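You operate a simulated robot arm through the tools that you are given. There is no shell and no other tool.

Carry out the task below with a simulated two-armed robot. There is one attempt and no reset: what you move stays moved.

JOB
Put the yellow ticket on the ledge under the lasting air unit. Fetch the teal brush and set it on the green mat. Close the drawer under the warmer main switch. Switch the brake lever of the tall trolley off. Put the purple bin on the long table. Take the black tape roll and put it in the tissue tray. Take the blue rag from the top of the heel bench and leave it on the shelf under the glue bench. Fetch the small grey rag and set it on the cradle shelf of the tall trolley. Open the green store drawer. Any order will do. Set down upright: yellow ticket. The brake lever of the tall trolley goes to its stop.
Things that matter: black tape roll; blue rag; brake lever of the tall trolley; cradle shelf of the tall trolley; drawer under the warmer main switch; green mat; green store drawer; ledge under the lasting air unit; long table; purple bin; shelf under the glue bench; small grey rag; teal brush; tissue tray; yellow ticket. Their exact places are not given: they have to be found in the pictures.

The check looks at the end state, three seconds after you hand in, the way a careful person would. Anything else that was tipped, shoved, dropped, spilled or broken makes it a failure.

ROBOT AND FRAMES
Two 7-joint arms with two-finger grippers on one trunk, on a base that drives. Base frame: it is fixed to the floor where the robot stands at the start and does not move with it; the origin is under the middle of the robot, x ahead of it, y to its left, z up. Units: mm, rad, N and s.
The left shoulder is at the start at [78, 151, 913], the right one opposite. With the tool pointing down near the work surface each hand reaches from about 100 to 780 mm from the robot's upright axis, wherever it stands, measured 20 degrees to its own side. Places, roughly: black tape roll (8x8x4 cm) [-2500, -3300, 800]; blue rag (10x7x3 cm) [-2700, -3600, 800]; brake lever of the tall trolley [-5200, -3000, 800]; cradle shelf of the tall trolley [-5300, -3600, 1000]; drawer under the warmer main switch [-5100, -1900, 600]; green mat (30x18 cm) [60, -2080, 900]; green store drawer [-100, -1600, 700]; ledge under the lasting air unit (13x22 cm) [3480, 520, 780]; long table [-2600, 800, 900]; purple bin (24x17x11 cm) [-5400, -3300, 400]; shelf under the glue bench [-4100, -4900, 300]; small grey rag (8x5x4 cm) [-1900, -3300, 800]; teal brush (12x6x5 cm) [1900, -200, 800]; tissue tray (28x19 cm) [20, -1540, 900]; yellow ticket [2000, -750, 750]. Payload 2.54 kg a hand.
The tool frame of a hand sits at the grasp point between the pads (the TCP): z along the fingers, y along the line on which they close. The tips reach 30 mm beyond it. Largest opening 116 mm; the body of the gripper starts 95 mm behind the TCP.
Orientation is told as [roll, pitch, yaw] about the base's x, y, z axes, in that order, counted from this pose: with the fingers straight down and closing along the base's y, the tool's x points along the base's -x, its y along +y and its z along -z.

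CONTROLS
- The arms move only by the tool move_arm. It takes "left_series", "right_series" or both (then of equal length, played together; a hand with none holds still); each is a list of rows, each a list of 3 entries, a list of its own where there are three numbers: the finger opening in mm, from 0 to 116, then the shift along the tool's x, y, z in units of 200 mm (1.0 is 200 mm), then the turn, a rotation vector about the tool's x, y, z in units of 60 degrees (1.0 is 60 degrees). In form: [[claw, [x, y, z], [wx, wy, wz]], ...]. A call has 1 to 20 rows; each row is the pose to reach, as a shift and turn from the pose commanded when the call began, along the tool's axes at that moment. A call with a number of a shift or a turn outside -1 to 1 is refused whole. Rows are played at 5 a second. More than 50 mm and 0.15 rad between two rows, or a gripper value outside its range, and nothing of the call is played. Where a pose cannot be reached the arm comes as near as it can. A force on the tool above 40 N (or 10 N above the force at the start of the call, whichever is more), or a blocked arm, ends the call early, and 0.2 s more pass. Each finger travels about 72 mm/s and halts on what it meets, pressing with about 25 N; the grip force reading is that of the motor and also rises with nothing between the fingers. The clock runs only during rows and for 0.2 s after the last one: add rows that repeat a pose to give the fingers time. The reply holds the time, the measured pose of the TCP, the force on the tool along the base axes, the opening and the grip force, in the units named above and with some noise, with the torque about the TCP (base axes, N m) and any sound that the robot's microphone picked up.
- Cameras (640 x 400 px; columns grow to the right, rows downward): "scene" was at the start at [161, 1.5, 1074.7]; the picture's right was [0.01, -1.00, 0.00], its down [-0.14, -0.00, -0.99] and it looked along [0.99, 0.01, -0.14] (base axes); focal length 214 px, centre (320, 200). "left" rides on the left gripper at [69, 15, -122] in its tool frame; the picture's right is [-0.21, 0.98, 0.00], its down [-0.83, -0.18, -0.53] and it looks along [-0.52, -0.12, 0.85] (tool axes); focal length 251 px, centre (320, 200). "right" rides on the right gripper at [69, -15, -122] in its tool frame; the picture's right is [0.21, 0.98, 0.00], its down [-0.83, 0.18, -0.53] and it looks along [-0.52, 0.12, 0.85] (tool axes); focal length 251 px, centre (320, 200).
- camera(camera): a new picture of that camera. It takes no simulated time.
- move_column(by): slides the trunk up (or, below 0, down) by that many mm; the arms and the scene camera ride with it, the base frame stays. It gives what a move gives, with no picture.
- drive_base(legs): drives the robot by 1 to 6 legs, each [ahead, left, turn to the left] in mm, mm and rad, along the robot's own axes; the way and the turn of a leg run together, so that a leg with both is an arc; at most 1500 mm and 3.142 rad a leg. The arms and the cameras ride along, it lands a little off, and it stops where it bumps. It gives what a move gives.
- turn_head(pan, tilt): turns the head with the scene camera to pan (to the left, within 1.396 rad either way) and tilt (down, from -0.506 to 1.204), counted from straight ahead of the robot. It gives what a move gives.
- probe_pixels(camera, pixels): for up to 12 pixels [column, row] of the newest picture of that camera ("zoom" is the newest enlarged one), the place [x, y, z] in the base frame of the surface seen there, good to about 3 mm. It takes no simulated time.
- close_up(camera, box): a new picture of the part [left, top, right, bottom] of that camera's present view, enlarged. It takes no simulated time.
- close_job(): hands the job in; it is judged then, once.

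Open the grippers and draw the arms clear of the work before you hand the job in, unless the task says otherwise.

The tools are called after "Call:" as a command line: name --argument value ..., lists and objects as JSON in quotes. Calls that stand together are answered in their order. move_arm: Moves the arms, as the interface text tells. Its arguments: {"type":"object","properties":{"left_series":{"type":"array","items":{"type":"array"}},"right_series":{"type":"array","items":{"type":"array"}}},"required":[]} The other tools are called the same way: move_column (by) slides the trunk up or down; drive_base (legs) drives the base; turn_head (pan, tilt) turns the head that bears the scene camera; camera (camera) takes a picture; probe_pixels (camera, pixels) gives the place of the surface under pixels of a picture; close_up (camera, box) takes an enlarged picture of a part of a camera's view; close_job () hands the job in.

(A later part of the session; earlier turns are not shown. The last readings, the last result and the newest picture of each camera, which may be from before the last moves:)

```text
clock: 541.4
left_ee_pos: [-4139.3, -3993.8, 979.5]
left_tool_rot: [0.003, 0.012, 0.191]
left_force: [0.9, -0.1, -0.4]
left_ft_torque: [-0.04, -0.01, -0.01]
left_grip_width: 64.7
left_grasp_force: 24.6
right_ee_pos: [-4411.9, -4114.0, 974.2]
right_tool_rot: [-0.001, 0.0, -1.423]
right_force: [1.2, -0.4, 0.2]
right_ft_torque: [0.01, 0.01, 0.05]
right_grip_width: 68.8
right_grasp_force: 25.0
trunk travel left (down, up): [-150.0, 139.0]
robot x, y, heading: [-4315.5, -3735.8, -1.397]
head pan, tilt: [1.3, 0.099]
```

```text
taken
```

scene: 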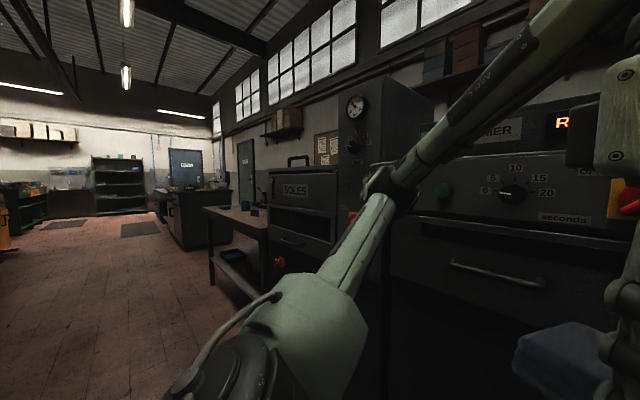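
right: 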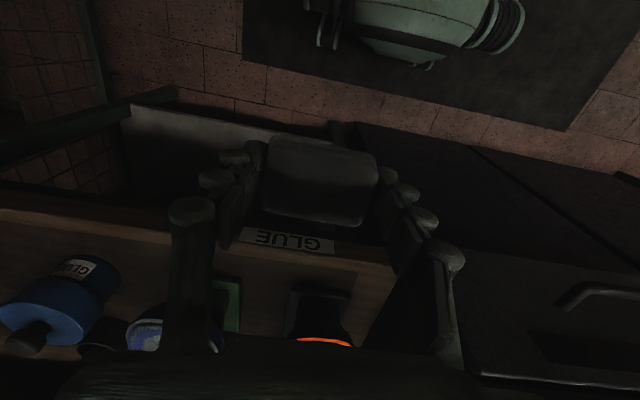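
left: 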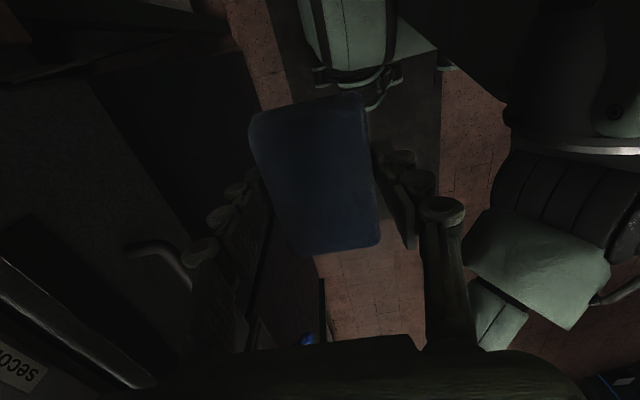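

The READY display is still lit. I probe my elbow and the panel to understand what could have been touched.

Call:
probe_pixels --camera "scene" --pixels '[[385, 185], [400, 200], [440, 190], [510, 195], [375, 170], [355, 145], [360, 105], [290, 265], [470, 265], [560, 280], [300, 220], [410, 170]]'

Call:
close_up --camera "scene" --box '[340, 80, 640, 300]'

```text
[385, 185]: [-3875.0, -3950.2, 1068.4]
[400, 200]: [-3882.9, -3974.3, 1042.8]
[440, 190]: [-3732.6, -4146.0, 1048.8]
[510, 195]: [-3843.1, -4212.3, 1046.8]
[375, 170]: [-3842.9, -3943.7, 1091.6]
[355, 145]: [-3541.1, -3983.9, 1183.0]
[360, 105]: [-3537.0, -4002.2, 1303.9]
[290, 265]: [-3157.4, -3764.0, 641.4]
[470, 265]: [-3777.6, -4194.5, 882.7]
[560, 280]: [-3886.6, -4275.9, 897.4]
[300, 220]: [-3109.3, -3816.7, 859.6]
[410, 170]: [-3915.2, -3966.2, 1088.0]
```

```text
1.82 times, centred on (490, 190) of scene
```

zoom: 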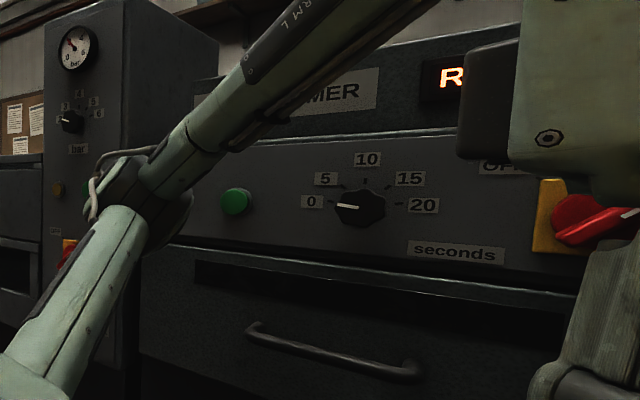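

The elbow brushed the green push-button; everything looks unchanged. Now I look to the right for the trolley's full extent.

Call:
turn_head --pan -1.39 --tilt 0.4

Call:
camera --camera "scene"

Call:
probe_pixels --camera "scene" --pixels '[[470, 130], [440, 260], [620, 250], [560, 290], [600, 330], [480, 190], [630, 190], [610, 100], [250, 300], [500, 320]]'

```text
clock: 543.8
left_ee_pos: [-4140.3, -3993.8, 981.3]
left_tool_rot: [0.003, 0.014, 0.189]
left_force: [-0.6, 0.1, -1.2]
left_ft_torque: [-0.03, 0.03, 0.02]
left_grip_width: 64.8
left_grasp_force: 24.8
right_ee_pos: [-4410.8, -4113.9, 972.9]
right_tool_rot: [-0.002, 0.0, -1.421]
right_force: [-0.1, 0.4, -0.6]
right_ft_torque: [-0.03, -0.02, -0.01]
right_grip_width: 68.9
right_grasp_force: 25.0
trunk travel left (down, up): [-150.0, 139.0]
robot x, y, heading: [-4313.5, -3736.2, -1.397]
head pan, tilt: [-1.389, 0.4]
```

```text
taken
```

scene: 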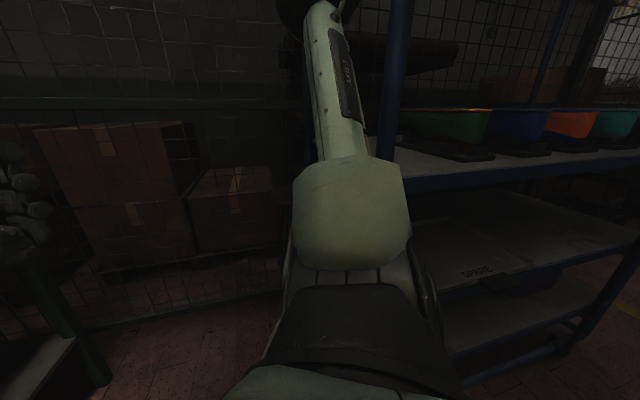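

```text
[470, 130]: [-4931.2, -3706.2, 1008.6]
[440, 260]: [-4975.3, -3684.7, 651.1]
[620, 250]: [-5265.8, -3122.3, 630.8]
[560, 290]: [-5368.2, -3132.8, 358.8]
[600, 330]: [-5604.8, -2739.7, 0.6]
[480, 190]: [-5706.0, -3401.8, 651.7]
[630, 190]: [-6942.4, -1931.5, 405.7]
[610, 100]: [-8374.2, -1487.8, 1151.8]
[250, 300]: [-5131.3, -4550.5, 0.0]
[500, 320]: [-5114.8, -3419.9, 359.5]
```

I probe the blue posts to get the trolley's corners.

Call:
probe_pixels --camera "scene" --pixels '[[393, 40], [390, 100], [308, 160], [307, 130], [420, 180], [450, 175], [560, 165], [635, 155], [450, 350], [560, 345], [615, 270], [550, 40]]'

Call:
close_up --camera "scene" --box '[290, 0, 640, 400]'

```text
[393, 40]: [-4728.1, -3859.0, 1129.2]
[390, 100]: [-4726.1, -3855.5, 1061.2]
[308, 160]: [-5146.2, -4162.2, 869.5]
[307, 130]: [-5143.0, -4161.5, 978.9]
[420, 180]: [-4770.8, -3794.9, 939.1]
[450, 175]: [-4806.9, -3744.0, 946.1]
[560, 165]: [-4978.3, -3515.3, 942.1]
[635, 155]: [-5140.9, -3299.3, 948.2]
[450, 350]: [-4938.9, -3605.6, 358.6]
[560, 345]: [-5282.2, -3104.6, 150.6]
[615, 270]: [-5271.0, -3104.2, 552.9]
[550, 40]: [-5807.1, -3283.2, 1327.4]
```

```text
1.00 times, centred on (465, 200) of scene (not enlarged: the box is as wide or as high as the picture)
```

zoom: 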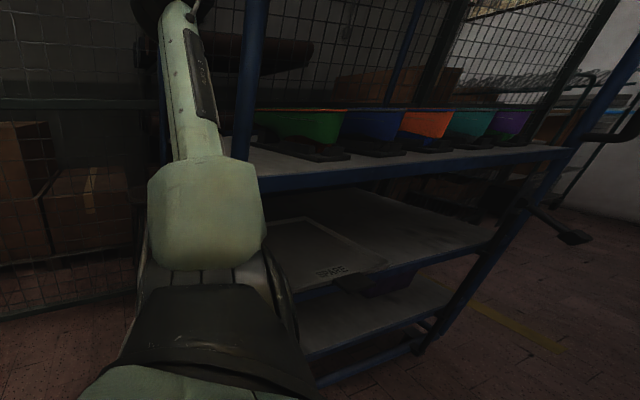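

Now it's clear: my rear right corner met the trolley's near post at (-4727,-3857); the trolley still stands square to the room. I step away, square up, move forward to the middle of the aisle and then go right.

Call:
drive_base --legs '[[-50, 100, 0], [0, 0, 0.47]]'

```text
clock: 546.8
left_ee_pos: [-3952.3, -3823.8, 980.2]
left_tool_rot: [0.005, 0.012, 0.645]
left_force: [-0.6, -0.2, 0.4]
left_ft_torque: [0.0, 0.01, 0.0]
left_grip_width: 64.6
left_grasp_force: 25.7
right_ee_pos: [-4144.1, -4050.9, 972.8]
right_tool_rot: [-0.002, 0.0, -0.967]
right_force: [0.8, -0.3, 0.0]
right_ft_torque: [0.02, 0.02, -0.02]
right_grip_width: 68.9
right_grasp_force: 24.6
trunk travel left (down, up): [-150.0, 139.0]
robot x, y, heading: [-4221.3, -3671.8, -0.937]
head pan, tilt: [-1.389, 0.4]
```

Call:
drive_base --legs '[[250, -150, 0.015]]'

```text
clock: 548.9
left_ee_pos: [-3924.1, -4105.4, 980.2]
left_tool_rot: [0.004, 0.012, 0.657]
left_force: [0.0, -0.2, 0.1]
left_ft_torque: [0.01, -0.01, 0.0]
left_grip_width: 65.0
left_grasp_force: 25.1
right_ee_pos: [-4114.3, -4335.3, 972.1]
right_tool_rot: [-0.001, 0.0, -0.95]
right_force: [0.4, -0.3, -0.2]
right_ft_torque: [0.0, 0.05, 0.01]
right_grip_width: 68.9
right_grasp_force: 25.1
trunk travel left (down, up): [-150.0, 139.0]
robot x, y, heading: [-4201.7, -3955.7, -0.926]
head pan, tilt: [-1.389, 0.4]
```

Now right along the aisle between trolley and bench.

Call:
drive_base --legs '[[0, -280, 0], [0, -275, 0]]'

Call:
turn_head --pan 0.1 --tilt 0.6

Call:
camera --camera "scene"

```text
clock: 554.5
left_ee_pos: [-4319.6, -4398.2, 980.0]
left_tool_rot: [0.003, 0.026, 0.667]
left_force: [-0.5, 0.5, -0.1]
left_ft_torque: [0.02, 0.02, -0.01]
left_grip_width: 64.9
left_grasp_force: 25.0
right_ee_pos: [-4503.8, -4629.0, 975.9]
right_tool_rot: [-0.033, -0.002, -0.94]
right_force: [-0.2, 1.1, 0.2]
right_ft_torque: [-0.02, 0.03, -0.04]
right_grip_width: 68.5
right_grasp_force: 24.6
trunk travel left (down, up): [-150.0, 139.0]
robot x, y, heading: [-4600.5, -4253.0, -0.916]
head pan, tilt: [-1.389, 0.4]
stopped in leg 2: the robot was blocked; the commanded pose is now the measured one
```

```text
clock: 556.0
left_ee_pos: [-4319.0, -4400.3, 978.0]
left_tool_rot: [0.005, 0.026, 0.663]
left_force: [-0.3, -0.4, -1.2]
left_ft_torque: [0.0, 0.01, -0.02]
left_grip_width: 64.6
left_grasp_force: 25.0
right_ee_pos: [-4504.3, -4629.4, 975.1]
right_tool_rot: [-0.035, -0.003, -0.943]
right_force: [-0.3, -0.5, -0.6]
right_ft_torque: [0.0, 0.0, 0.0]
right_grip_width: 68.7
right_grasp_force: 25.2
trunk travel left (down, up): [-150.0, 139.0]
robot x, y, heading: [-4601.4, -4258.3, -0.926]
head pan, tilt: [0.099, 0.6]
```

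```text
taken
```

scene: 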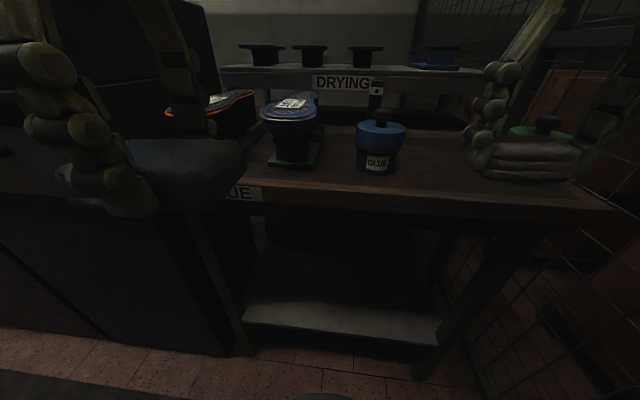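

The right elbow touched the mesh side; I'm near the wanted place. I free it by stepping 20 mm left and probe the bench edge and shelf.

Call:
drive_base --legs '[[-15, 25, 0]]'

Call:
camera --camera "scene"

Call:
probe_pixels --camera "scene" --pixels '[[350, 203], [500, 210], [300, 200], [340, 325], [300, 305], [400, 320], [330, 270], [240, 345], [420, 375], [350, 215], [320, 392]]'

```text
clock: 557.0
left_ee_pos: [-4317.2, -4379.0, 979.9]
left_tool_rot: [0.004, 0.013, 0.663]
left_force: [-0.1, 0.1, -0.8]
left_ft_torque: [0.0, 0.01, 0.0]
left_grip_width: 64.7
left_grasp_force: 25.3
right_ee_pos: [-4502.6, -4609.9, 972.8]
right_tool_rot: [-0.014, 0.0, -0.946]
right_force: [-0.5, -0.2, 0.3]
right_ft_torque: [-0.02, -0.01, -0.03]
right_grip_width: 68.6
right_grasp_force: 24.7
trunk travel left (down, up): [-150.0, 139.0]
robot x, y, heading: [-4592.6, -4231.9, -0.924]
head pan, tilt: [0.099, 0.6]
```

```text
taken
```

scene: 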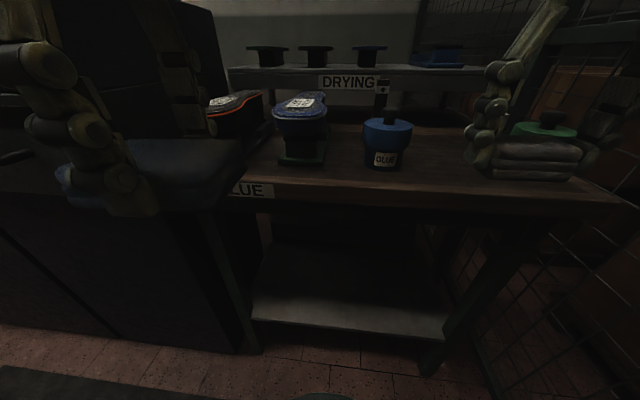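

```text
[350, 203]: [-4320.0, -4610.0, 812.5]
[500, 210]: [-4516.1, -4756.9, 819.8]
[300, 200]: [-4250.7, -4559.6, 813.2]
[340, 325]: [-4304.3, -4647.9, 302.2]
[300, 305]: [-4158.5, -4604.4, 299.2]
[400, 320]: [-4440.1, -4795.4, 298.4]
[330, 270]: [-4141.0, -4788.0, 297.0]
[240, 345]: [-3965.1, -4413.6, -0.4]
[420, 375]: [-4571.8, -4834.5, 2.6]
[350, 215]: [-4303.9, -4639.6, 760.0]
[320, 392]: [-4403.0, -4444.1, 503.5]
```

Bench edge is at depth -21 (z 815), shelf front at z 300. I lower the trunk by 130 mm and position the left hand in front of the bench.

Call:
move_column --by -130

Call:
move_arm --left_series '[[30, [-0.03, -0.08, 0.05], [0, 0, 0]], [30, [-0.06, -0.16, 0.15], [0, 0, 0]], [30, [-0.1, -0.235, 0.3], [0, 0, 0]], [30, [-0.1, -0.235, 0.45], [0, 0, 0]], [30, [-0.1, -0.235, 0.6], [0, 0, 0]], [30, [-0.1, -0.235, 0.75], [0, 0, 0]], [30, [-0.1, -0.235, 0.9], [0, 0, 0]]]'

Call:
camera --camera "left"

Call:
camera --camera "scene"

```text
clock: 558.5
left_ee_pos: [-4317.5, -4380.4, 851.2]
left_tool_rot: [0.004, 0.011, 0.665]
left_force: [0.0, -0.8, 0.1]
left_ft_torque: [0.02, 0.01, -0.03]
left_grip_width: 64.8
left_grasp_force: 25.4
right_ee_pos: [-4503.8, -4611.1, 843.6]
right_tool_rot: [-0.014, -0.002, -0.945]
right_force: [0.8, 0.0, -1.0]
right_ft_torque: [0.03, -0.03, -0.01]
right_grip_width: 68.9
right_grasp_force: 25.2
trunk travel left (down, up): [-20.0, 269.0]
robot x, y, heading: [-4590.1, -4233.3, -0.921]
head pan, tilt: [0.099, 0.6]
```

```text
clock: 560.1
left_ee_pos: [-4273.6, -4405.1, 670.0]
left_tool_rot: [0.003, 0.011, 0.662]
left_force: [-0.2, -0.8, 0.2]
left_ft_torque: [0.0, -0.05, 0.0]
left_grip_width: 64.5
left_grasp_force: 24.8
right_ee_pos: [-4503.5, -4610.2, 842.3]
right_tool_rot: [-0.015, -0.002, -0.945]
right_force: [0.3, 0.7, -0.6]
right_ft_torque: [-0.03, -0.03, 0.02]
right_grip_width: 68.7
right_grasp_force: 24.7
trunk travel left (down, up): [-20.0, 269.0]
robot x, y, heading: [-4593.2, -4228.1, -0.924]
head pan, tilt: [0.099, 0.6]
```

```text
taken
```

left: 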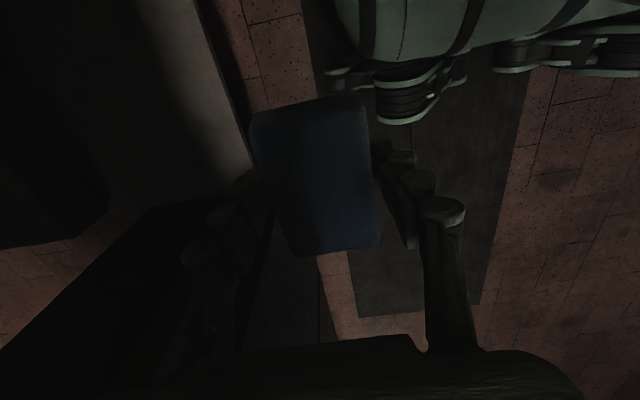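

```text
taken
```

scene: 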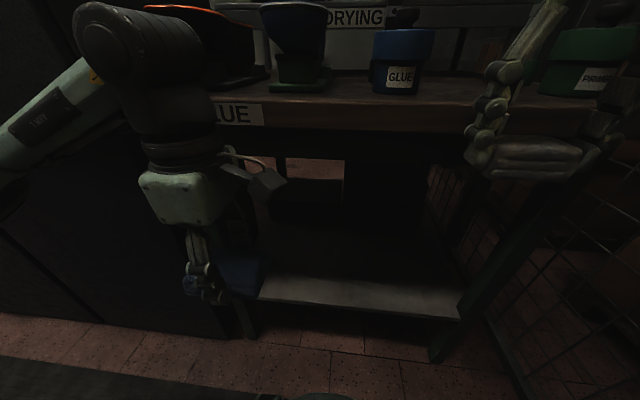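

Good. I continue lowering in front of the bench, shifting slightly right.

Call:
move_arm --left_series '[[30, [0.03, 0, 0.15], [0, 0, 0]], [30, [0.06, 0, 0.3], [0, 0, 0]], [30, [0.1, 0, 0.45], [0, 0, 0]], [30, [0.15, 0, 0.6], [0, 0, 0]], [30, [0.2, 0, 0.75], [0, 0, 0]], [30, [0.2, 0, 0.9], [0, 0, 0]], [30, [0.2, 0, 1.0], [0, 0, 0]]]'

Call:
move_arm --left_series '[[30, [0, 0, 0.12], [0, 0, 0]], [30, [0, 0, 0.24], [0, 0, 0]], [30, [0, 0, 0.36], [0, 0, 0]]]'

Call:
camera --camera "scene"

Call:
camera --camera "left"

```text
clock: 561.8
left_ee_pos: [-4306.8, -4432.2, 468.4]
left_tool_rot: [0.003, 0.011, 0.662]
left_force: [-0.2, 0.4, -0.3]
left_ft_torque: [-0.02, 0.01, -0.03]
left_grip_width: 64.7
left_grasp_force: 25.1
right_ee_pos: [-4503.5, -4609.9, 842.3]
right_tool_rot: [-0.013, -0.002, -0.947]
right_force: [0.3, -0.2, 0.0]
right_ft_torque: [0.01, 0.03, 0.0]
right_grip_width: 69.0
right_grasp_force: 25.0
trunk travel left (down, up): [-20.0, 269.0]
robot x, y, heading: [-4595.1, -4232.6, -0.919]
head pan, tilt: [0.099, 0.6]
```

```text
clock: 562.5
left_ee_pos: [-4303.9, -4436.0, 416.1]
left_tool_rot: [-0.016, 0.013, 0.671]
left_force: [1.0, -0.9, -0.4]
left_ft_torque: [0.0, -0.04, -0.02]
left_grip_width: 64.9
left_grasp_force: 24.8
right_ee_pos: [-4503.5, -4611.2, 842.3]
right_tool_rot: [-0.015, -0.002, -0.945]
right_force: [-0.2, 0.0, -0.1]
right_ft_torque: [0.01, -0.04, -0.01]
right_grip_width: 68.7
right_grasp_force: 25.2
trunk travel left (down, up): [-20.0, 269.0]
robot x, y, heading: [-4596.6, -4228.6, -0.923]
head pan, tilt: [0.099, 0.6]
stopped in row 3 (left hand): the force on the tool passed its limit at 43 N (the readings are from after the stop); the commanded pose is now the measured one
```

```text
taken
```

scene: 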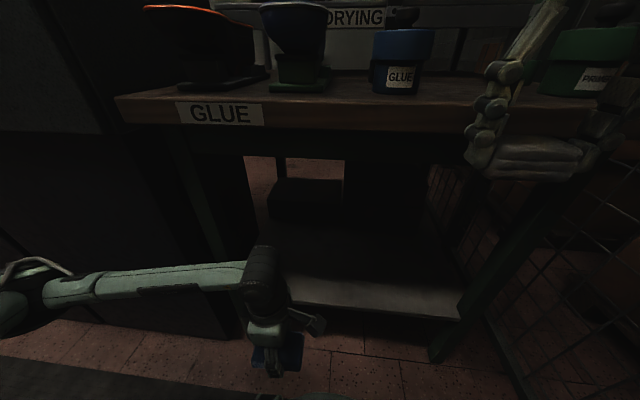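

```text
taken
```

left: 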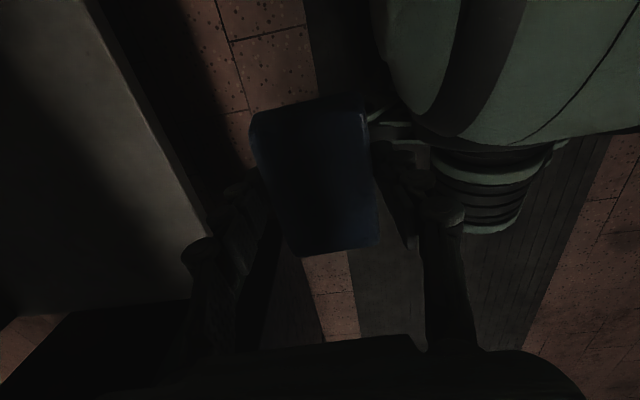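

The finger grazed my own nose at the trunk. I move the hand forward away from it, then right, so that the forearm keeps clear of the bench's left leg.

Call:
move_arm --left_series '[[30, [0, -0.1, -0.03], [0, 0, 0]], [30, [0.1, -0.2, -0.03], [0, 0, 0]], [30, [0.25, -0.28, -0.03], [0, 0, 0]], [30, [0.4, -0.35, -0.03], [0, 0, 0]], [30, [0.55, -0.42, -0.03], [0, 0, 0]], [30, [0.65, -0.5, -0.03], [0, 0, 0]]]'

Call:
camera --camera "scene"

Call:
camera --camera "left"

```text
clock: 563.9
left_ee_pos: [-4341.5, -4597.3, 425.9]
left_tool_rot: [-0.014, 0.014, 0.671]
left_force: [-0.1, 0.6, -0.1]
left_ft_torque: [0.0, 0.04, -0.01]
left_grip_width: 64.7
left_grasp_force: 25.3
right_ee_pos: [-4502.9, -4610.5, 841.8]
right_tool_rot: [-0.014, -0.001, -0.948]
right_force: [-0.6, -0.7, -0.3]
right_ft_torque: [-0.01, 0.0, 0.01]
right_grip_width: 68.7
right_grasp_force: 25.3
trunk travel left (down, up): [-20.0, 269.0]
robot x, y, heading: [-4593.1, -4232.3, -0.921]
head pan, tilt: [0.099, 0.6]
```

```text
taken
```

scene: 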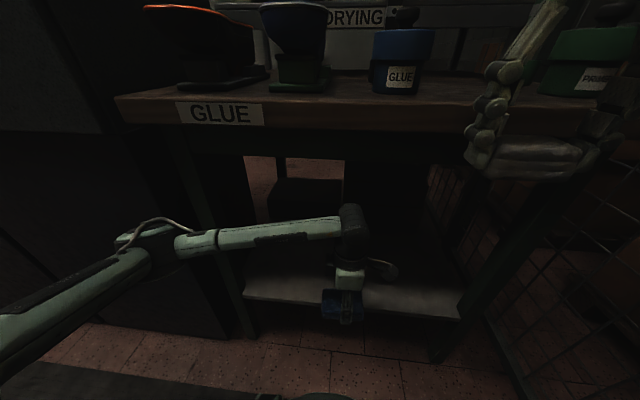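

```text
taken
```

left: 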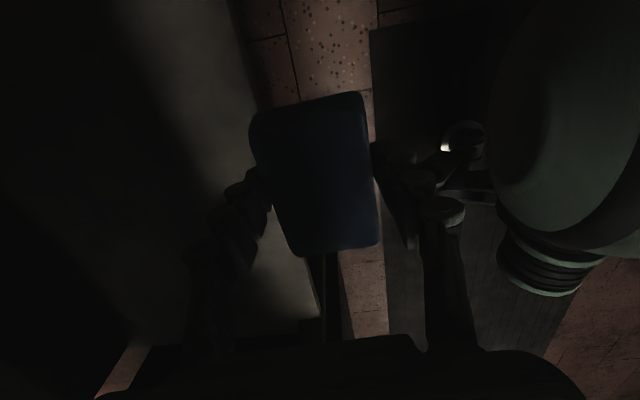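

The hand is before the shelf. I probe forearm and leg distances before advancing.

Call:
probe_pixels --camera "scene" --pixels '[[150, 240], [200, 240], [230, 237], [300, 228], [350, 225], [215, 205], [205, 160], [235, 320], [350, 275], [400, 300]]'

```text
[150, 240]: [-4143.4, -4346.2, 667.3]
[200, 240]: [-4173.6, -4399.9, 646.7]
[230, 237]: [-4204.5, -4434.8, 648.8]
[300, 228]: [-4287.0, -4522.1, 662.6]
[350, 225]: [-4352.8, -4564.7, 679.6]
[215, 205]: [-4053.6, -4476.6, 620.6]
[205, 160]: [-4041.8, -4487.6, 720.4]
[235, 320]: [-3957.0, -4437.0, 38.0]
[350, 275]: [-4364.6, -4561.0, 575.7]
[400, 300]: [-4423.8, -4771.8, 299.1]
```

There's about 100 mm between forearm and leg. I lower the hand to just above shelf level and shift it a bit right before advancing.

Call:
move_arm --left_series '[[30, [0.1, 0, 0.1], [0, 0, 0]], [30, [0.2, 0, 0.2], [0, 0, 0]], [30, [0.3, 0, 0.3], [0, 0, 0]], [30, [0.35, 0, 0.37], [0, 0, 0]]]'

Call:
move_arm --left_series '[[30, [0.02, -0.1, 0], [0, 0, 0]], [30, [0.05, -0.2, 0], [0, 0, 0]], [30, [0.08, -0.3, 0], [0, 0, 0]]]'

Call:
camera --camera "scene"

Call:
camera --camera "left"

```text
clock: 564.9
left_ee_pos: [-4399.4, -4640.6, 352.1]
left_tool_rot: [-0.014, 0.015, 0.67]
left_force: [0.2, 0.1, -0.1]
left_ft_torque: [0.01, 0.03, 0.0]
left_grip_width: 64.9
left_grasp_force: 24.7
right_ee_pos: [-4504.1, -4611.5, 841.7]
right_tool_rot: [-0.015, -0.003, -0.946]
right_force: [0.4, -0.1, -0.8]
right_ft_torque: [-0.01, 0.01, -0.02]
right_grip_width: 68.9
right_grasp_force: 25.0
trunk travel left (down, up): [-20.0, 269.0]
robot x, y, heading: [-4592.6, -4232.2, -0.923]
head pan, tilt: [0.099, 0.6]
```

```text
clock: 565.7
left_ee_pos: [-4376.0, -4695.4, 354.0]
left_tool_rot: [-0.013, 0.013, 0.67]
left_force: [-0.4, 0.4, 0.0]
left_ft_torque: [0.01, 0.0, 0.04]
left_grip_width: 64.7
left_grasp_force: 24.9
right_ee_pos: [-4503.2, -4611.1, 840.9]
right_tool_rot: [-0.013, -0.002, -0.945]
right_force: [0.3, -0.3, -0.3]
right_ft_torque: [-0.01, 0.03, 0.01]
right_grip_width: 69.0
right_grasp_force: 24.7
trunk travel left (down, up): [-20.0, 269.0]
robot x, y, heading: [-4593.6, -4231.5, -0.925]
head pan, tilt: [0.099, 0.6]
```

```text
taken
```

scene: 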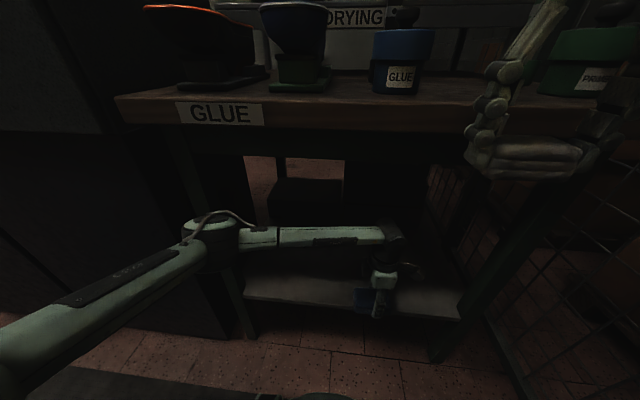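

```text
taken
```

left: 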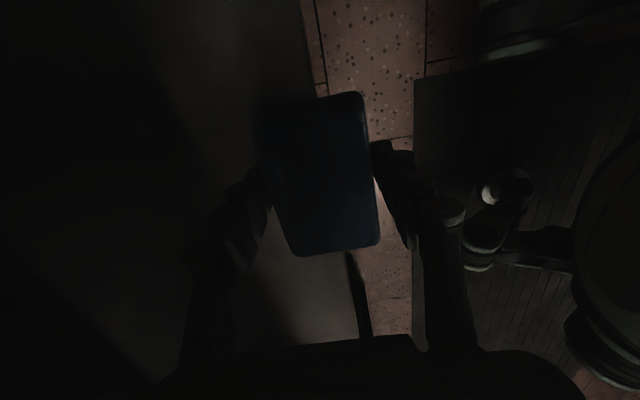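

I probe the elbow against the leg again.

Call:
probe_pixels --camera "scene" --pixels '[[210, 240], [225, 250], [215, 220], [300, 237], [235, 300], [205, 165], [390, 232], [385, 275]]'

```text
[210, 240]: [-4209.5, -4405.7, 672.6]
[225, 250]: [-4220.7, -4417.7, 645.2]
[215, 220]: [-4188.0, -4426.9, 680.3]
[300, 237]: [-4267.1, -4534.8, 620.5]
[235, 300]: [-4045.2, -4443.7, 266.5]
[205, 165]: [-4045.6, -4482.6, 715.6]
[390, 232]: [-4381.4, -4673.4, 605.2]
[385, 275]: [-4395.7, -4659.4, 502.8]
```

Well clear. I advance 75 mm more, then lower onto the shelf.

Call:
move_arm --left_series '[[30, [0.0, -0.13, 0], [0, 0, 0]], [30, [0.0, -0.26, 0], [0, 0, 0]], [30, [0.0, -0.38, 0], [0, 0, 0]], [30, [0.0, -0.38, 0.05], [0, 0, 0]], [30, [0.0, -0.38, 0.09], [0, 0, 0]]]'

Call:
camera --camera "scene"

Call:
camera --camera "left"

```text
clock: 566.9
left_ee_pos: [-4325.2, -4755.1, 337.2]
left_tool_rot: [-0.015, 0.015, 0.669]
left_force: [-0.1, 0.6, -0.3]
left_ft_torque: [0.0, -0.03, 0.01]
left_grip_width: 64.8
left_grasp_force: 24.7
right_ee_pos: [-4504.1, -4609.5, 844.1]
right_tool_rot: [-0.014, -0.002, -0.945]
right_force: [-0.6, -0.5, 0.0]
right_ft_torque: [0.02, 0.01, 0.0]
right_grip_width: 68.8
right_grasp_force: 24.9
trunk travel left (down, up): [-20.0, 269.0]
robot x, y, heading: [-4594.1, -4226.5, -0.921]
head pan, tilt: [0.099, 0.6]
```

```text
taken
```

scene: 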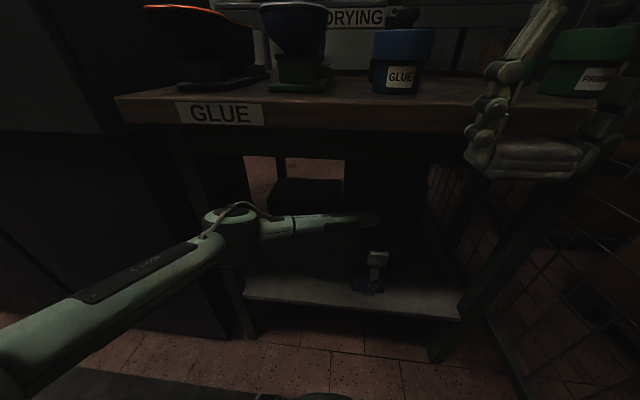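

```text
taken
```

left: 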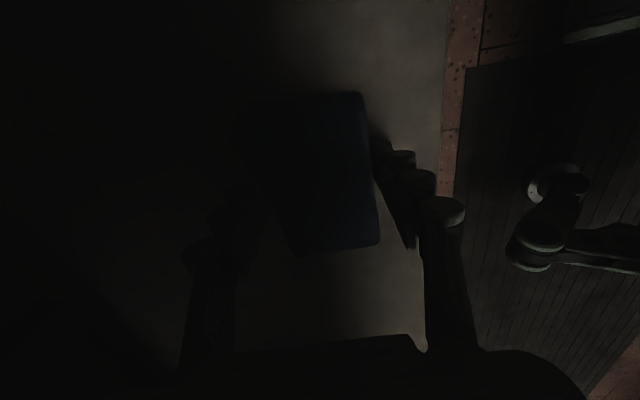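

The rag is over the shelf. I lower the last few millimetres, open, lift a little and pull back out.

Call:
move_arm --left_series '[[30, [0, 0, 0.015], [0, 0, 0]], [30, [0, 0, 0.028], [0, 0, 0]], [60, [0, 0, 0.028], [0, 0, 0]], [80, [0, 0, 0.028], [0, 0, 0]], [90, [0, 0, 0.028], [0, 0, 0]], [90, [0, 0, -0.1], [0, 0, 0]], [90, [0, 0, -0.25], [0, 0, 0]], [90, [0, 0, -0.32], [0, 0, 0]]]'

Call:
camera --camera "left"

Call:
camera --camera "scene"

```text
clock: 568.7
left_ee_pos: [-4327.3, -4754.7, 400.1]
left_tool_rot: [-0.012, 0.012, 0.67]
left_force: [0.4, 0.7, 0.1]
left_ft_torque: [0.03, 0.01, -0.01]
left_grip_width: 90.2
left_grasp_force: 0.0
right_ee_pos: [-4502.5, -4610.1, 842.6]
right_tool_rot: [-0.014, -0.002, -0.947]
right_force: [-0.6, 0.6, -0.7]
right_ft_torque: [0.02, -0.01, 0.0]
right_grip_width: 68.8
right_grasp_force: 24.8
trunk travel left (down, up): [-20.0, 269.0]
robot x, y, heading: [-4593.7, -4231.4, -0.922]
head pan, tilt: [0.099, 0.6]
```

```text
taken
```

left: 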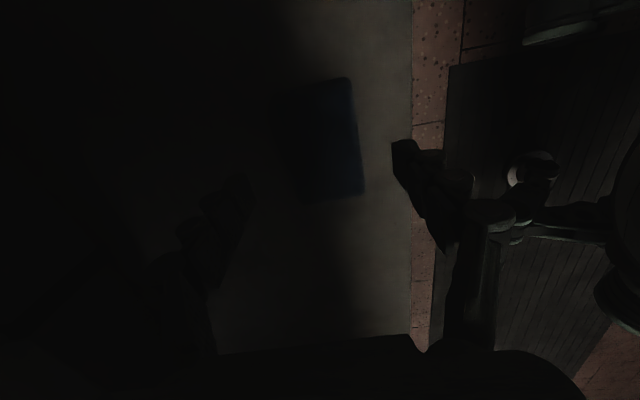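

```text
taken
```

scene: 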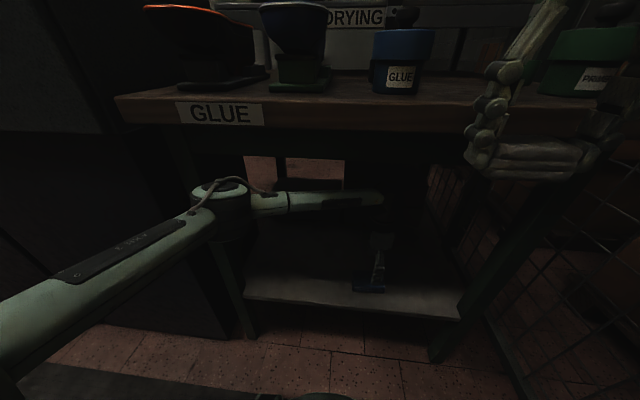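

The blue rag lies on the shelf. I pull the hand out in the reverse order: back, a bit up, further back, then up.

Call:
move_arm --left_series '[[90, [0, 0.2, 0], [0, 0, 0]], [90, [0, 0.4, 0], [0, 0, 0]], [90, [0, 0.6, 0], [0, 0, 0]], [90, [0, 0.8, -0.05], [0, 0, 0]], [90, [0, 0.9, -0.2], [0, 0, 0]], [90, [0, 0.9, -0.4], [0, 0, 0]]]'

Call:
move_arm --left_series '[[90, [-0.1, 0.15, 0], [0, 0, 0]], [90, [-0.3, 0.28, 0], [0, 0, 0]], [90, [-0.5, 0.35, 0], [0, 0, 0]], [90, [-0.65, 0.35, -0.1], [0, 0, 0]], [90, [-0.75, 0.35, -0.3], [0, 0, 0]], [90, [-0.85, 0.35, -0.5], [0, 0, 0]], [90, [-0.95, 0.35, -0.7], [0, 0, 0]], [90, [-0.95, 0.35, -0.9], [0, 0, 0]]]'

Call:
camera --camera "scene"

```text
clock: 570.1
left_ee_pos: [-4434.1, -4612.3, 476.9]
left_tool_rot: [-0.013, 0.016, 0.669]
left_force: [1.3, -0.4, -0.4]
left_ft_torque: [0.02, -0.02, 0.03]
left_grip_width: 90.2
left_grasp_force: 0.0
right_ee_pos: [-4503.8, -4610.4, 843.3]
right_tool_rot: [-0.013, -0.003, -0.946]
right_force: [-0.2, 0.1, -0.5]
right_ft_torque: [-0.04, 0.0, -0.01]
right_grip_width: 69.1
right_grasp_force: 24.8
trunk travel left (down, up): [-20.0, 269.0]
robot x, y, heading: [-4589.6, -4230.1, -0.925]
head pan, tilt: [0.099, 0.6]
```

```text
clock: 571.9
left_ee_pos: [-4334.2, -4437.3, 656.0]
left_tool_rot: [-0.012, 0.013, 0.668]
left_force: [0.5, -0.4, -0.6]
left_ft_torque: [0.02, 0.02, -0.02]
left_grip_width: 90.0
left_grasp_force: 0.1
right_ee_pos: [-4503.9, -4611.5, 841.9]
right_tool_rot: [-0.015, -0.002, -0.946]
right_force: [0.7, -0.7, -0.3]
right_ft_torque: [-0.04, 0.04, 0.03]
right_grip_width: 68.6
right_grasp_force: 25.0
trunk travel left (down, up): [-20.0, 269.0]
robot x, y, heading: [-4594.7, -4230.5, -0.923]
head pan, tilt: [0.099, 0.6]
```

```text
taken
```

scene: 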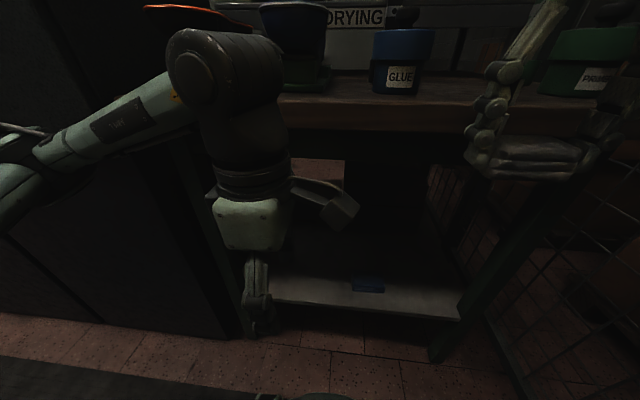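

The blue rag is visible on the shelf at (368,284). I raise the trunk and the left hand, then leave the aisle to the left.

Call:
move_column --by 130

Call:
move_arm --left_series '[[90, [0, 0.05, -0.2], [0, 0, 0]], [90, [0, 0.1, -0.4], [0, 0, 0]], [90, [0, 0.15, -0.6], [0, 0, 0]], [90, [0, 0.2, -0.8], [0, 0, 0]], [90, [0, 0.2, -0.95], [0, 0, 0]]]'

Call:
drive_base --legs '[[0, 250, 0], [0, 240, 0]]'

```text
clock: 573.4
left_ee_pos: [-4333.3, -4437.7, 786.9]
left_tool_rot: [-0.013, 0.014, 0.67]
left_force: [-0.1, -0.3, 1.1]
left_ft_torque: [0.02, 0.01, -0.01]
left_grip_width: 89.9
left_grasp_force: 0.2
right_ee_pos: [-4502.6, -4611.1, 972.5]
right_tool_rot: [-0.016, -0.001, -0.947]
right_force: [0.2, 0.9, -1.0]
right_ft_torque: [0.04, 0.0, -0.01]
right_grip_width: 68.8
right_grasp_force: 25.1
trunk travel left (down, up): [-150.0, 139.0]
robot x, y, heading: [-4588.8, -4228.8, -0.923]
head pan, tilt: [0.099, 0.6]
```

```text
clock: 574.6
left_ee_pos: [-4361.0, -4404.9, 977.2]
left_tool_rot: [-0.013, 0.014, 0.671]
left_force: [-0.1, 0.3, 0.5]
left_ft_torque: [-0.01, -0.03, 0.04]
left_grip_width: 90.3
left_grasp_force: 0.1
right_ee_pos: [-4502.5, -4610.8, 972.6]
right_tool_rot: [-0.013, -0.002, -0.947]
right_force: [0.1, -0.4, -0.5]
right_ft_torque: [-0.01, 0.01, 0.01]
right_grip_width: 69.0
right_grasp_force: 25.1
trunk travel left (down, up): [-150.0, 139.0]
robot x, y, heading: [-4594.1, -4229.8, -0.924]
head pan, tilt: [0.099, 0.6]
```

```text
clock: 580.1
left_ee_pos: [-3973.4, -4114.5, 977.4]
left_tool_rot: [-0.014, 0.014, 0.667]
left_force: [0.5, -0.7, -0.8]
left_ft_torque: [-0.04, -0.04, 0.01]
left_grip_width: 90.1
left_grasp_force: 0.1
right_ee_pos: [-4115.7, -4318.3, 972.7]
right_tool_rot: [-0.012, 0.001, -0.947]
right_force: [-0.4, -0.7, -0.8]
right_ft_torque: [0.02, 0.0, 0.0]
right_grip_width: 68.8
right_grasp_force: 24.9
trunk travel left (down, up): [-150.0, 139.0]
robot x, y, heading: [-4202.0, -3936.9, -0.926]
head pan, tilt: [0.099, 0.6]
```

Now back out diagonally, keeping clear of the trolley, to stand east of it.

Call:
drive_base --legs '[[-350, 200, 0], [-490, 60, 0]]'

Call:
drive_base --legs '[[0, 0, -1.57]]'

Call:
turn_head --pan 0 --tilt 0.2

Call:
camera --camera "scene"

```text
clock: 585.2
left_ee_pos: [-4272.5, -3283.8, 977.4]
left_tool_rot: [-0.014, 0.015, 0.662]
left_force: [-0.9, -0.7, -0.2]
left_ft_torque: [-0.01, 0.02, 0.0]
left_grip_width: 89.7
left_grasp_force: 0.0
right_ee_pos: [-4416.3, -3487.9, 972.3]
right_tool_rot: [-0.013, -0.002, -0.954]
right_force: [0.2, 0.3, -0.4]
right_ft_torque: [-0.01, 0.01, -0.02]
right_grip_width: 68.6
right_grasp_force: 24.6
trunk travel left (down, up): [-150.0, 139.0]
robot x, y, heading: [-4500.8, -3106.4, -0.927]
head pan, tilt: [0.099, 0.6]
```

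```text
clock: 589.6
left_ee_pos: [-4680.7, -3336.0, 976.9]
left_tool_rot: [-0.015, 0.016, -0.914]
left_force: [1.1, -0.3, 0.0]
left_ft_torque: [0.06, 0.0, 0.0]
left_grip_width: 89.8
left_grasp_force: 0.0
right_ee_pos: [-4885.4, -3190.0, 972.6]
right_tool_rot: [-0.015, -0.001, -2.529]
right_force: [0.2, 0.1, -0.7]
right_ft_torque: [0.0, -0.01, 0.0]
right_grip_width: 68.7
right_grasp_force: 25.4
trunk travel left (down, up): [-150.0, 139.0]
robot x, y, heading: [-4501.2, -3107.5, -2.506]
head pan, tilt: [0.099, 0.6]
```

```text
clock: 590.4
left_ee_pos: [-4681.2, -3338.0, 977.9]
left_tool_rot: [-0.014, 0.014, -0.914]
left_force: [0.5, 0.3, 0.0]
left_ft_torque: [0.04, 0.03, 0.02]
left_grip_width: 90.1
left_grasp_force: 0.1
right_ee_pos: [-4883.4, -3190.4, 971.8]
right_tool_rot: [-0.014, -0.001, -2.529]
right_force: [0.2, 0.1, 0.4]
right_ft_torque: [-0.02, 0.02, -0.03]
right_grip_width: 69.0
right_grasp_force: 25.2
trunk travel left (down, up): [-150.0, 139.0]
robot x, y, heading: [-4499.3, -3106.1, -2.506]
head pan, tilt: [0.0, 0.201]
```

```text
taken
```

scene: 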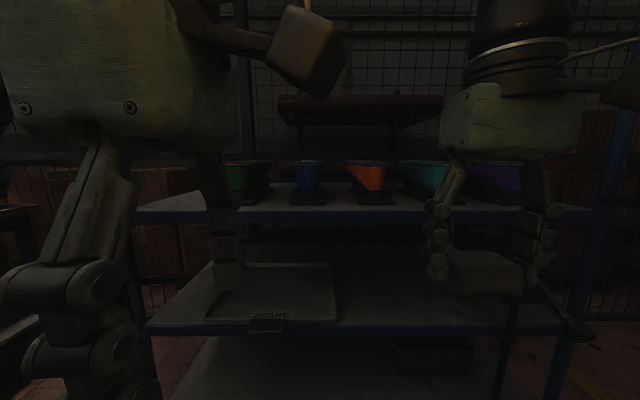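

The trolley is ahead: cradles (green, blue, orange, teal, purple) on the shelf at z≈950, and the purple bin on the low shelf at (435,355). I zoom in.

Call:
close_up --camera "scene" --box '[130, 140, 620, 400]'

Call:
probe_pixels --camera "scene" --pixels '[[240, 210], [340, 212], [275, 200], [335, 200], [340, 185], [370, 175], [400, 212], [310, 325], [435, 340], [435, 365], [500, 340], [575, 320]]'

```text
1.31 times, centred on (375, 270) of scene
```

zoom: 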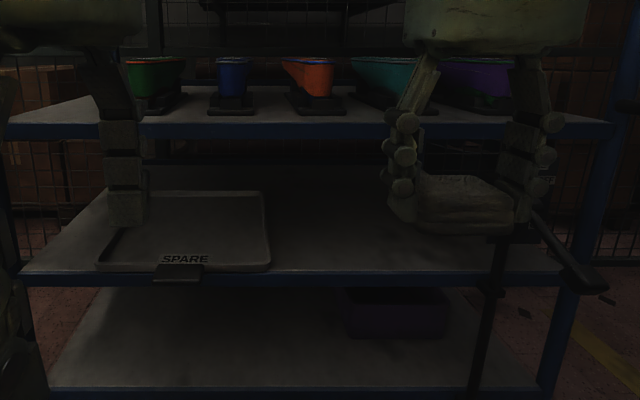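

```text
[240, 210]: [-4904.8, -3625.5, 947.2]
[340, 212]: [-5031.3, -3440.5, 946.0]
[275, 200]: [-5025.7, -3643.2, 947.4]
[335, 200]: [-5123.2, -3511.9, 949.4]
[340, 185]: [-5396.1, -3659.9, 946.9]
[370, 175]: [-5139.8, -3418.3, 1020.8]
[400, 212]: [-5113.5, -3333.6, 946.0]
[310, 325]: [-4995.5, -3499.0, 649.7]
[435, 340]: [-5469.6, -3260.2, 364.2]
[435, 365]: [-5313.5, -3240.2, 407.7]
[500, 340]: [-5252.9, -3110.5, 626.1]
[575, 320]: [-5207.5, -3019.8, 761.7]
```

The front strip of the cradle shelf (z 948) between the blue and orange cradles is free: target about (-5067,-3469). I raise the trunk and drive up.

Call:
move_column --by 90

Call:
drive_base --legs '[[120, 100, 0.012]]'

Call:
turn_head --pan -0.2 --tilt 0.5

Call:
camera --camera "scene"

Call:
camera --camera "right"

```text
clock: 591.7
left_ee_pos: [-4680.8, -3337.1, 1067.1]
left_tool_rot: [-0.014, 0.014, -0.915]
left_force: [-0.3, 0.2, -1.3]
left_ft_torque: [0.0, -0.04, 0.0]
left_grip_width: 90.0
left_grasp_force: 0.0
right_ee_pos: [-4884.5, -3191.4, 1062.6]
right_tool_rot: [-0.013, -0.001, -2.529]
right_force: [-0.6, 0.5, 0.0]
right_ft_torque: [-0.03, -0.03, 0.01]
right_grip_width: 68.9
right_grasp_force: 25.1
trunk travel left (down, up): [-240.0, 49.0]
robot x, y, heading: [-4511.1, -3104.4, -2.508]
head pan, tilt: [0.0, 0.201]
```

```text
clock: 593.3
left_ee_pos: [-4713.8, -3490.6, 1067.7]
left_tool_rot: [-0.013, 0.015, -0.9]
left_force: [0.7, 0.4, 0.1]
left_ft_torque: [0.02, -0.01, 0.02]
left_grip_width: 90.0
left_grasp_force: 0.0
right_ee_pos: [-4919.1, -3347.3, 1062.2]
right_tool_rot: [-0.014, -0.001, -2.517]
right_force: [0.1, -0.5, -0.9]
right_ft_torque: [0.0, -0.03, -0.01]
right_grip_width: 68.7
right_grasp_force: 25.1
trunk travel left (down, up): [-240.0, 49.0]
robot x, y, heading: [-4536.7, -3256.4, -2.486]
head pan, tilt: [0.0, 0.201]
```

```text
clock: 594.1
left_ee_pos: [-4713.6, -3490.7, 1068.1]
left_tool_rot: [-0.011, 0.015, -0.9]
left_force: [0.3, 0.0, -0.9]
left_ft_torque: [-0.03, -0.03, 0.02]
left_grip_width: 90.1
left_grasp_force: 0.0
right_ee_pos: [-4918.6, -3346.9, 1062.5]
right_tool_rot: [-0.015, -0.002, -2.517]
right_force: [0.1, -0.3, -0.4]
right_ft_torque: [0.0, -0.01, 0.02]
right_grip_width: 68.8
right_grasp_force: 25.1
trunk travel left (down, up): [-240.0, 49.0]
robot x, y, heading: [-4540.2, -3259.3, -2.495]
head pan, tilt: [-0.201, 0.499]
```

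```text
taken
```

scene: 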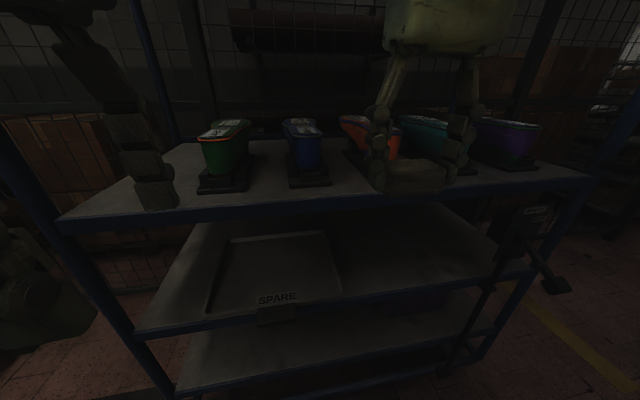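

```text
taken
```

right: 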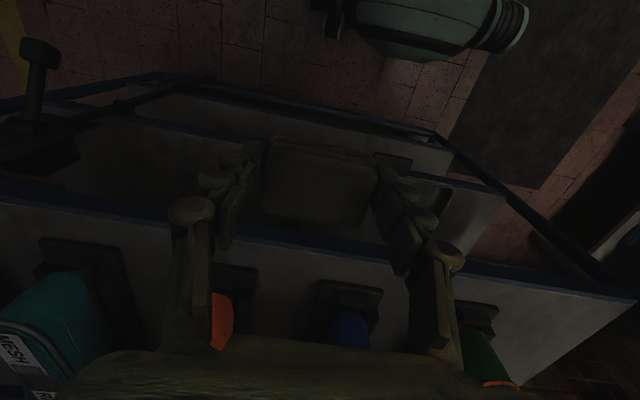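

I probe the shelf edge and cradle bases from the right camera.

Call:
probe_pixels --camera "right" --pixels '[[290, 238], [290, 250], [295, 275], [290, 300], [350, 282], [320, 283], [375, 290], [255, 268], [257, 300], [315, 300], [420, 262], [430, 300]]'

```text
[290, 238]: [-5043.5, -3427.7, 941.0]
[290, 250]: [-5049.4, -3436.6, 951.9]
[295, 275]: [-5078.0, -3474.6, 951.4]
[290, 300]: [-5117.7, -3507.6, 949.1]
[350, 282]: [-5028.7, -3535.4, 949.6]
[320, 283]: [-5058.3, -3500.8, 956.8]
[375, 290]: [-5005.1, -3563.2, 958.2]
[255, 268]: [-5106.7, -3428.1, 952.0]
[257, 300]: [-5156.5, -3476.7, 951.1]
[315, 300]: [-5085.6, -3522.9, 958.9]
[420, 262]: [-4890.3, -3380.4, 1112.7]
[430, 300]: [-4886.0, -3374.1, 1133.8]
```

The strip in front of these cradles is only about 50 mm. The shelf's left end at scene (130,195) looks freer, so I probe there.

Call:
probe_pixels --camera "scene" --pixels '[[75, 215], [130, 205], [195, 200], [198, 185], [160, 170], [130, 185], [185, 210], [100, 200], [180, 150], [240, 190], [60, 225]]'

```text
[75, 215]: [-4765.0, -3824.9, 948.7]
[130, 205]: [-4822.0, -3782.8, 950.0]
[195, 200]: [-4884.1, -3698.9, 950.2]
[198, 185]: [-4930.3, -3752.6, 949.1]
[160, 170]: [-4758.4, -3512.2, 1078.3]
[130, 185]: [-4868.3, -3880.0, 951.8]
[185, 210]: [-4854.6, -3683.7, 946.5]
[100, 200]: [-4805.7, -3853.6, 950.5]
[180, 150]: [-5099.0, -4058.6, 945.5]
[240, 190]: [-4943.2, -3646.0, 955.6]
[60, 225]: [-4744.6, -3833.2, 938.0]
```

The left end of the shelf (between the corner post and the green cradle) has about 180 mm free. I target (-4856,-3794) there and shift left.

Call:
drive_base --legs '[[10, 375, 0]]'

Call:
camera --camera "right"

Call:
camera --camera "scene"

```text
clock: 598.3
left_ee_pos: [-4496.5, -3796.3, 1066.5]
left_tool_rot: [-0.014, 0.016, -0.906]
left_force: [-1.0, 0.2, 0.3]
left_ft_torque: [0.04, 0.02, 0.01]
left_grip_width: 90.3
left_grasp_force: 0.2
right_ee_pos: [-4700.7, -3652.0, 1063.2]
right_tool_rot: [-0.015, 0.0, -2.522]
right_force: [0.1, 0.8, -0.7]
right_ft_torque: [0.01, 0.01, 0.02]
right_grip_width: 68.8
right_grasp_force: 25.4
trunk travel left (down, up): [-240.0, 49.0]
robot x, y, heading: [-4321.8, -3565.0, -2.499]
head pan, tilt: [-0.201, 0.499]
```

```text
taken
```

right: 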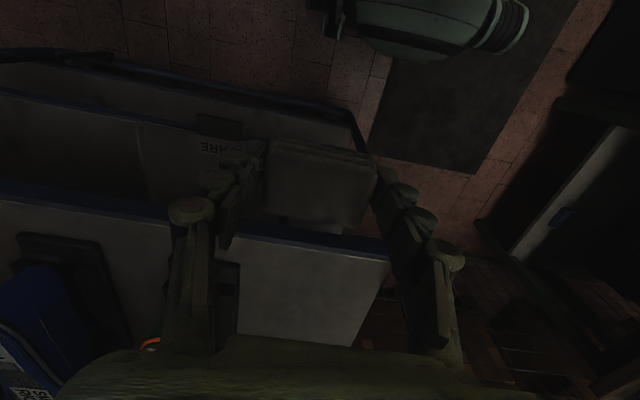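

```text
taken
```

scene: 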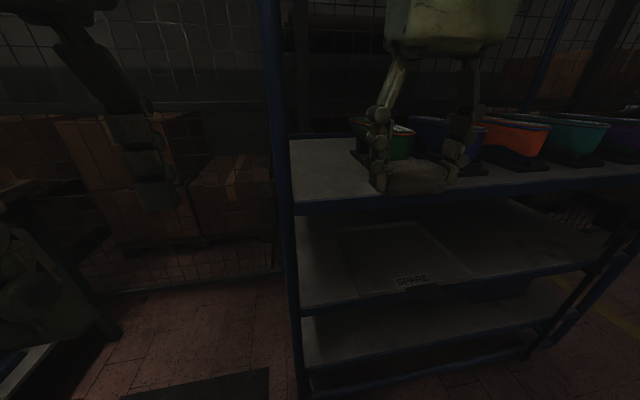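

The free patch is at scene (320,170). I probe around it.

Call:
probe_pixels --camera "scene" --pixels '[[300, 195], [320, 170], [340, 170], [350, 160], [300, 160], [358, 165], [345, 190], [282, 200], [365, 158], [320, 150]]'

Call:
probe_pixels --camera "right" --pixels '[[380, 265], [300, 240], [300, 290], [245, 260], [240, 300], [350, 320], [330, 290]]'

```text
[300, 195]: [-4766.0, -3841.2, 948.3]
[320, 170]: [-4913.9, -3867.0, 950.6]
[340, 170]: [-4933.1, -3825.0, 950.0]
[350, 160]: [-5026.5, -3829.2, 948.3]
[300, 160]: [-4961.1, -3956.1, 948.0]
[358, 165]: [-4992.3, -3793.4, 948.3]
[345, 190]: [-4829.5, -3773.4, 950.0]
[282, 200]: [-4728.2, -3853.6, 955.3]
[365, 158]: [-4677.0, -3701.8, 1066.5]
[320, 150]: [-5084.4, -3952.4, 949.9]
```

```text
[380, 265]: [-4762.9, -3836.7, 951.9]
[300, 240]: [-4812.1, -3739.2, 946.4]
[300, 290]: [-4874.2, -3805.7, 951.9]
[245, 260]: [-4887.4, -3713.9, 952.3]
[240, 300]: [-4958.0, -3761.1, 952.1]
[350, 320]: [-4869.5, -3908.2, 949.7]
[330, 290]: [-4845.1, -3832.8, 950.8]
```

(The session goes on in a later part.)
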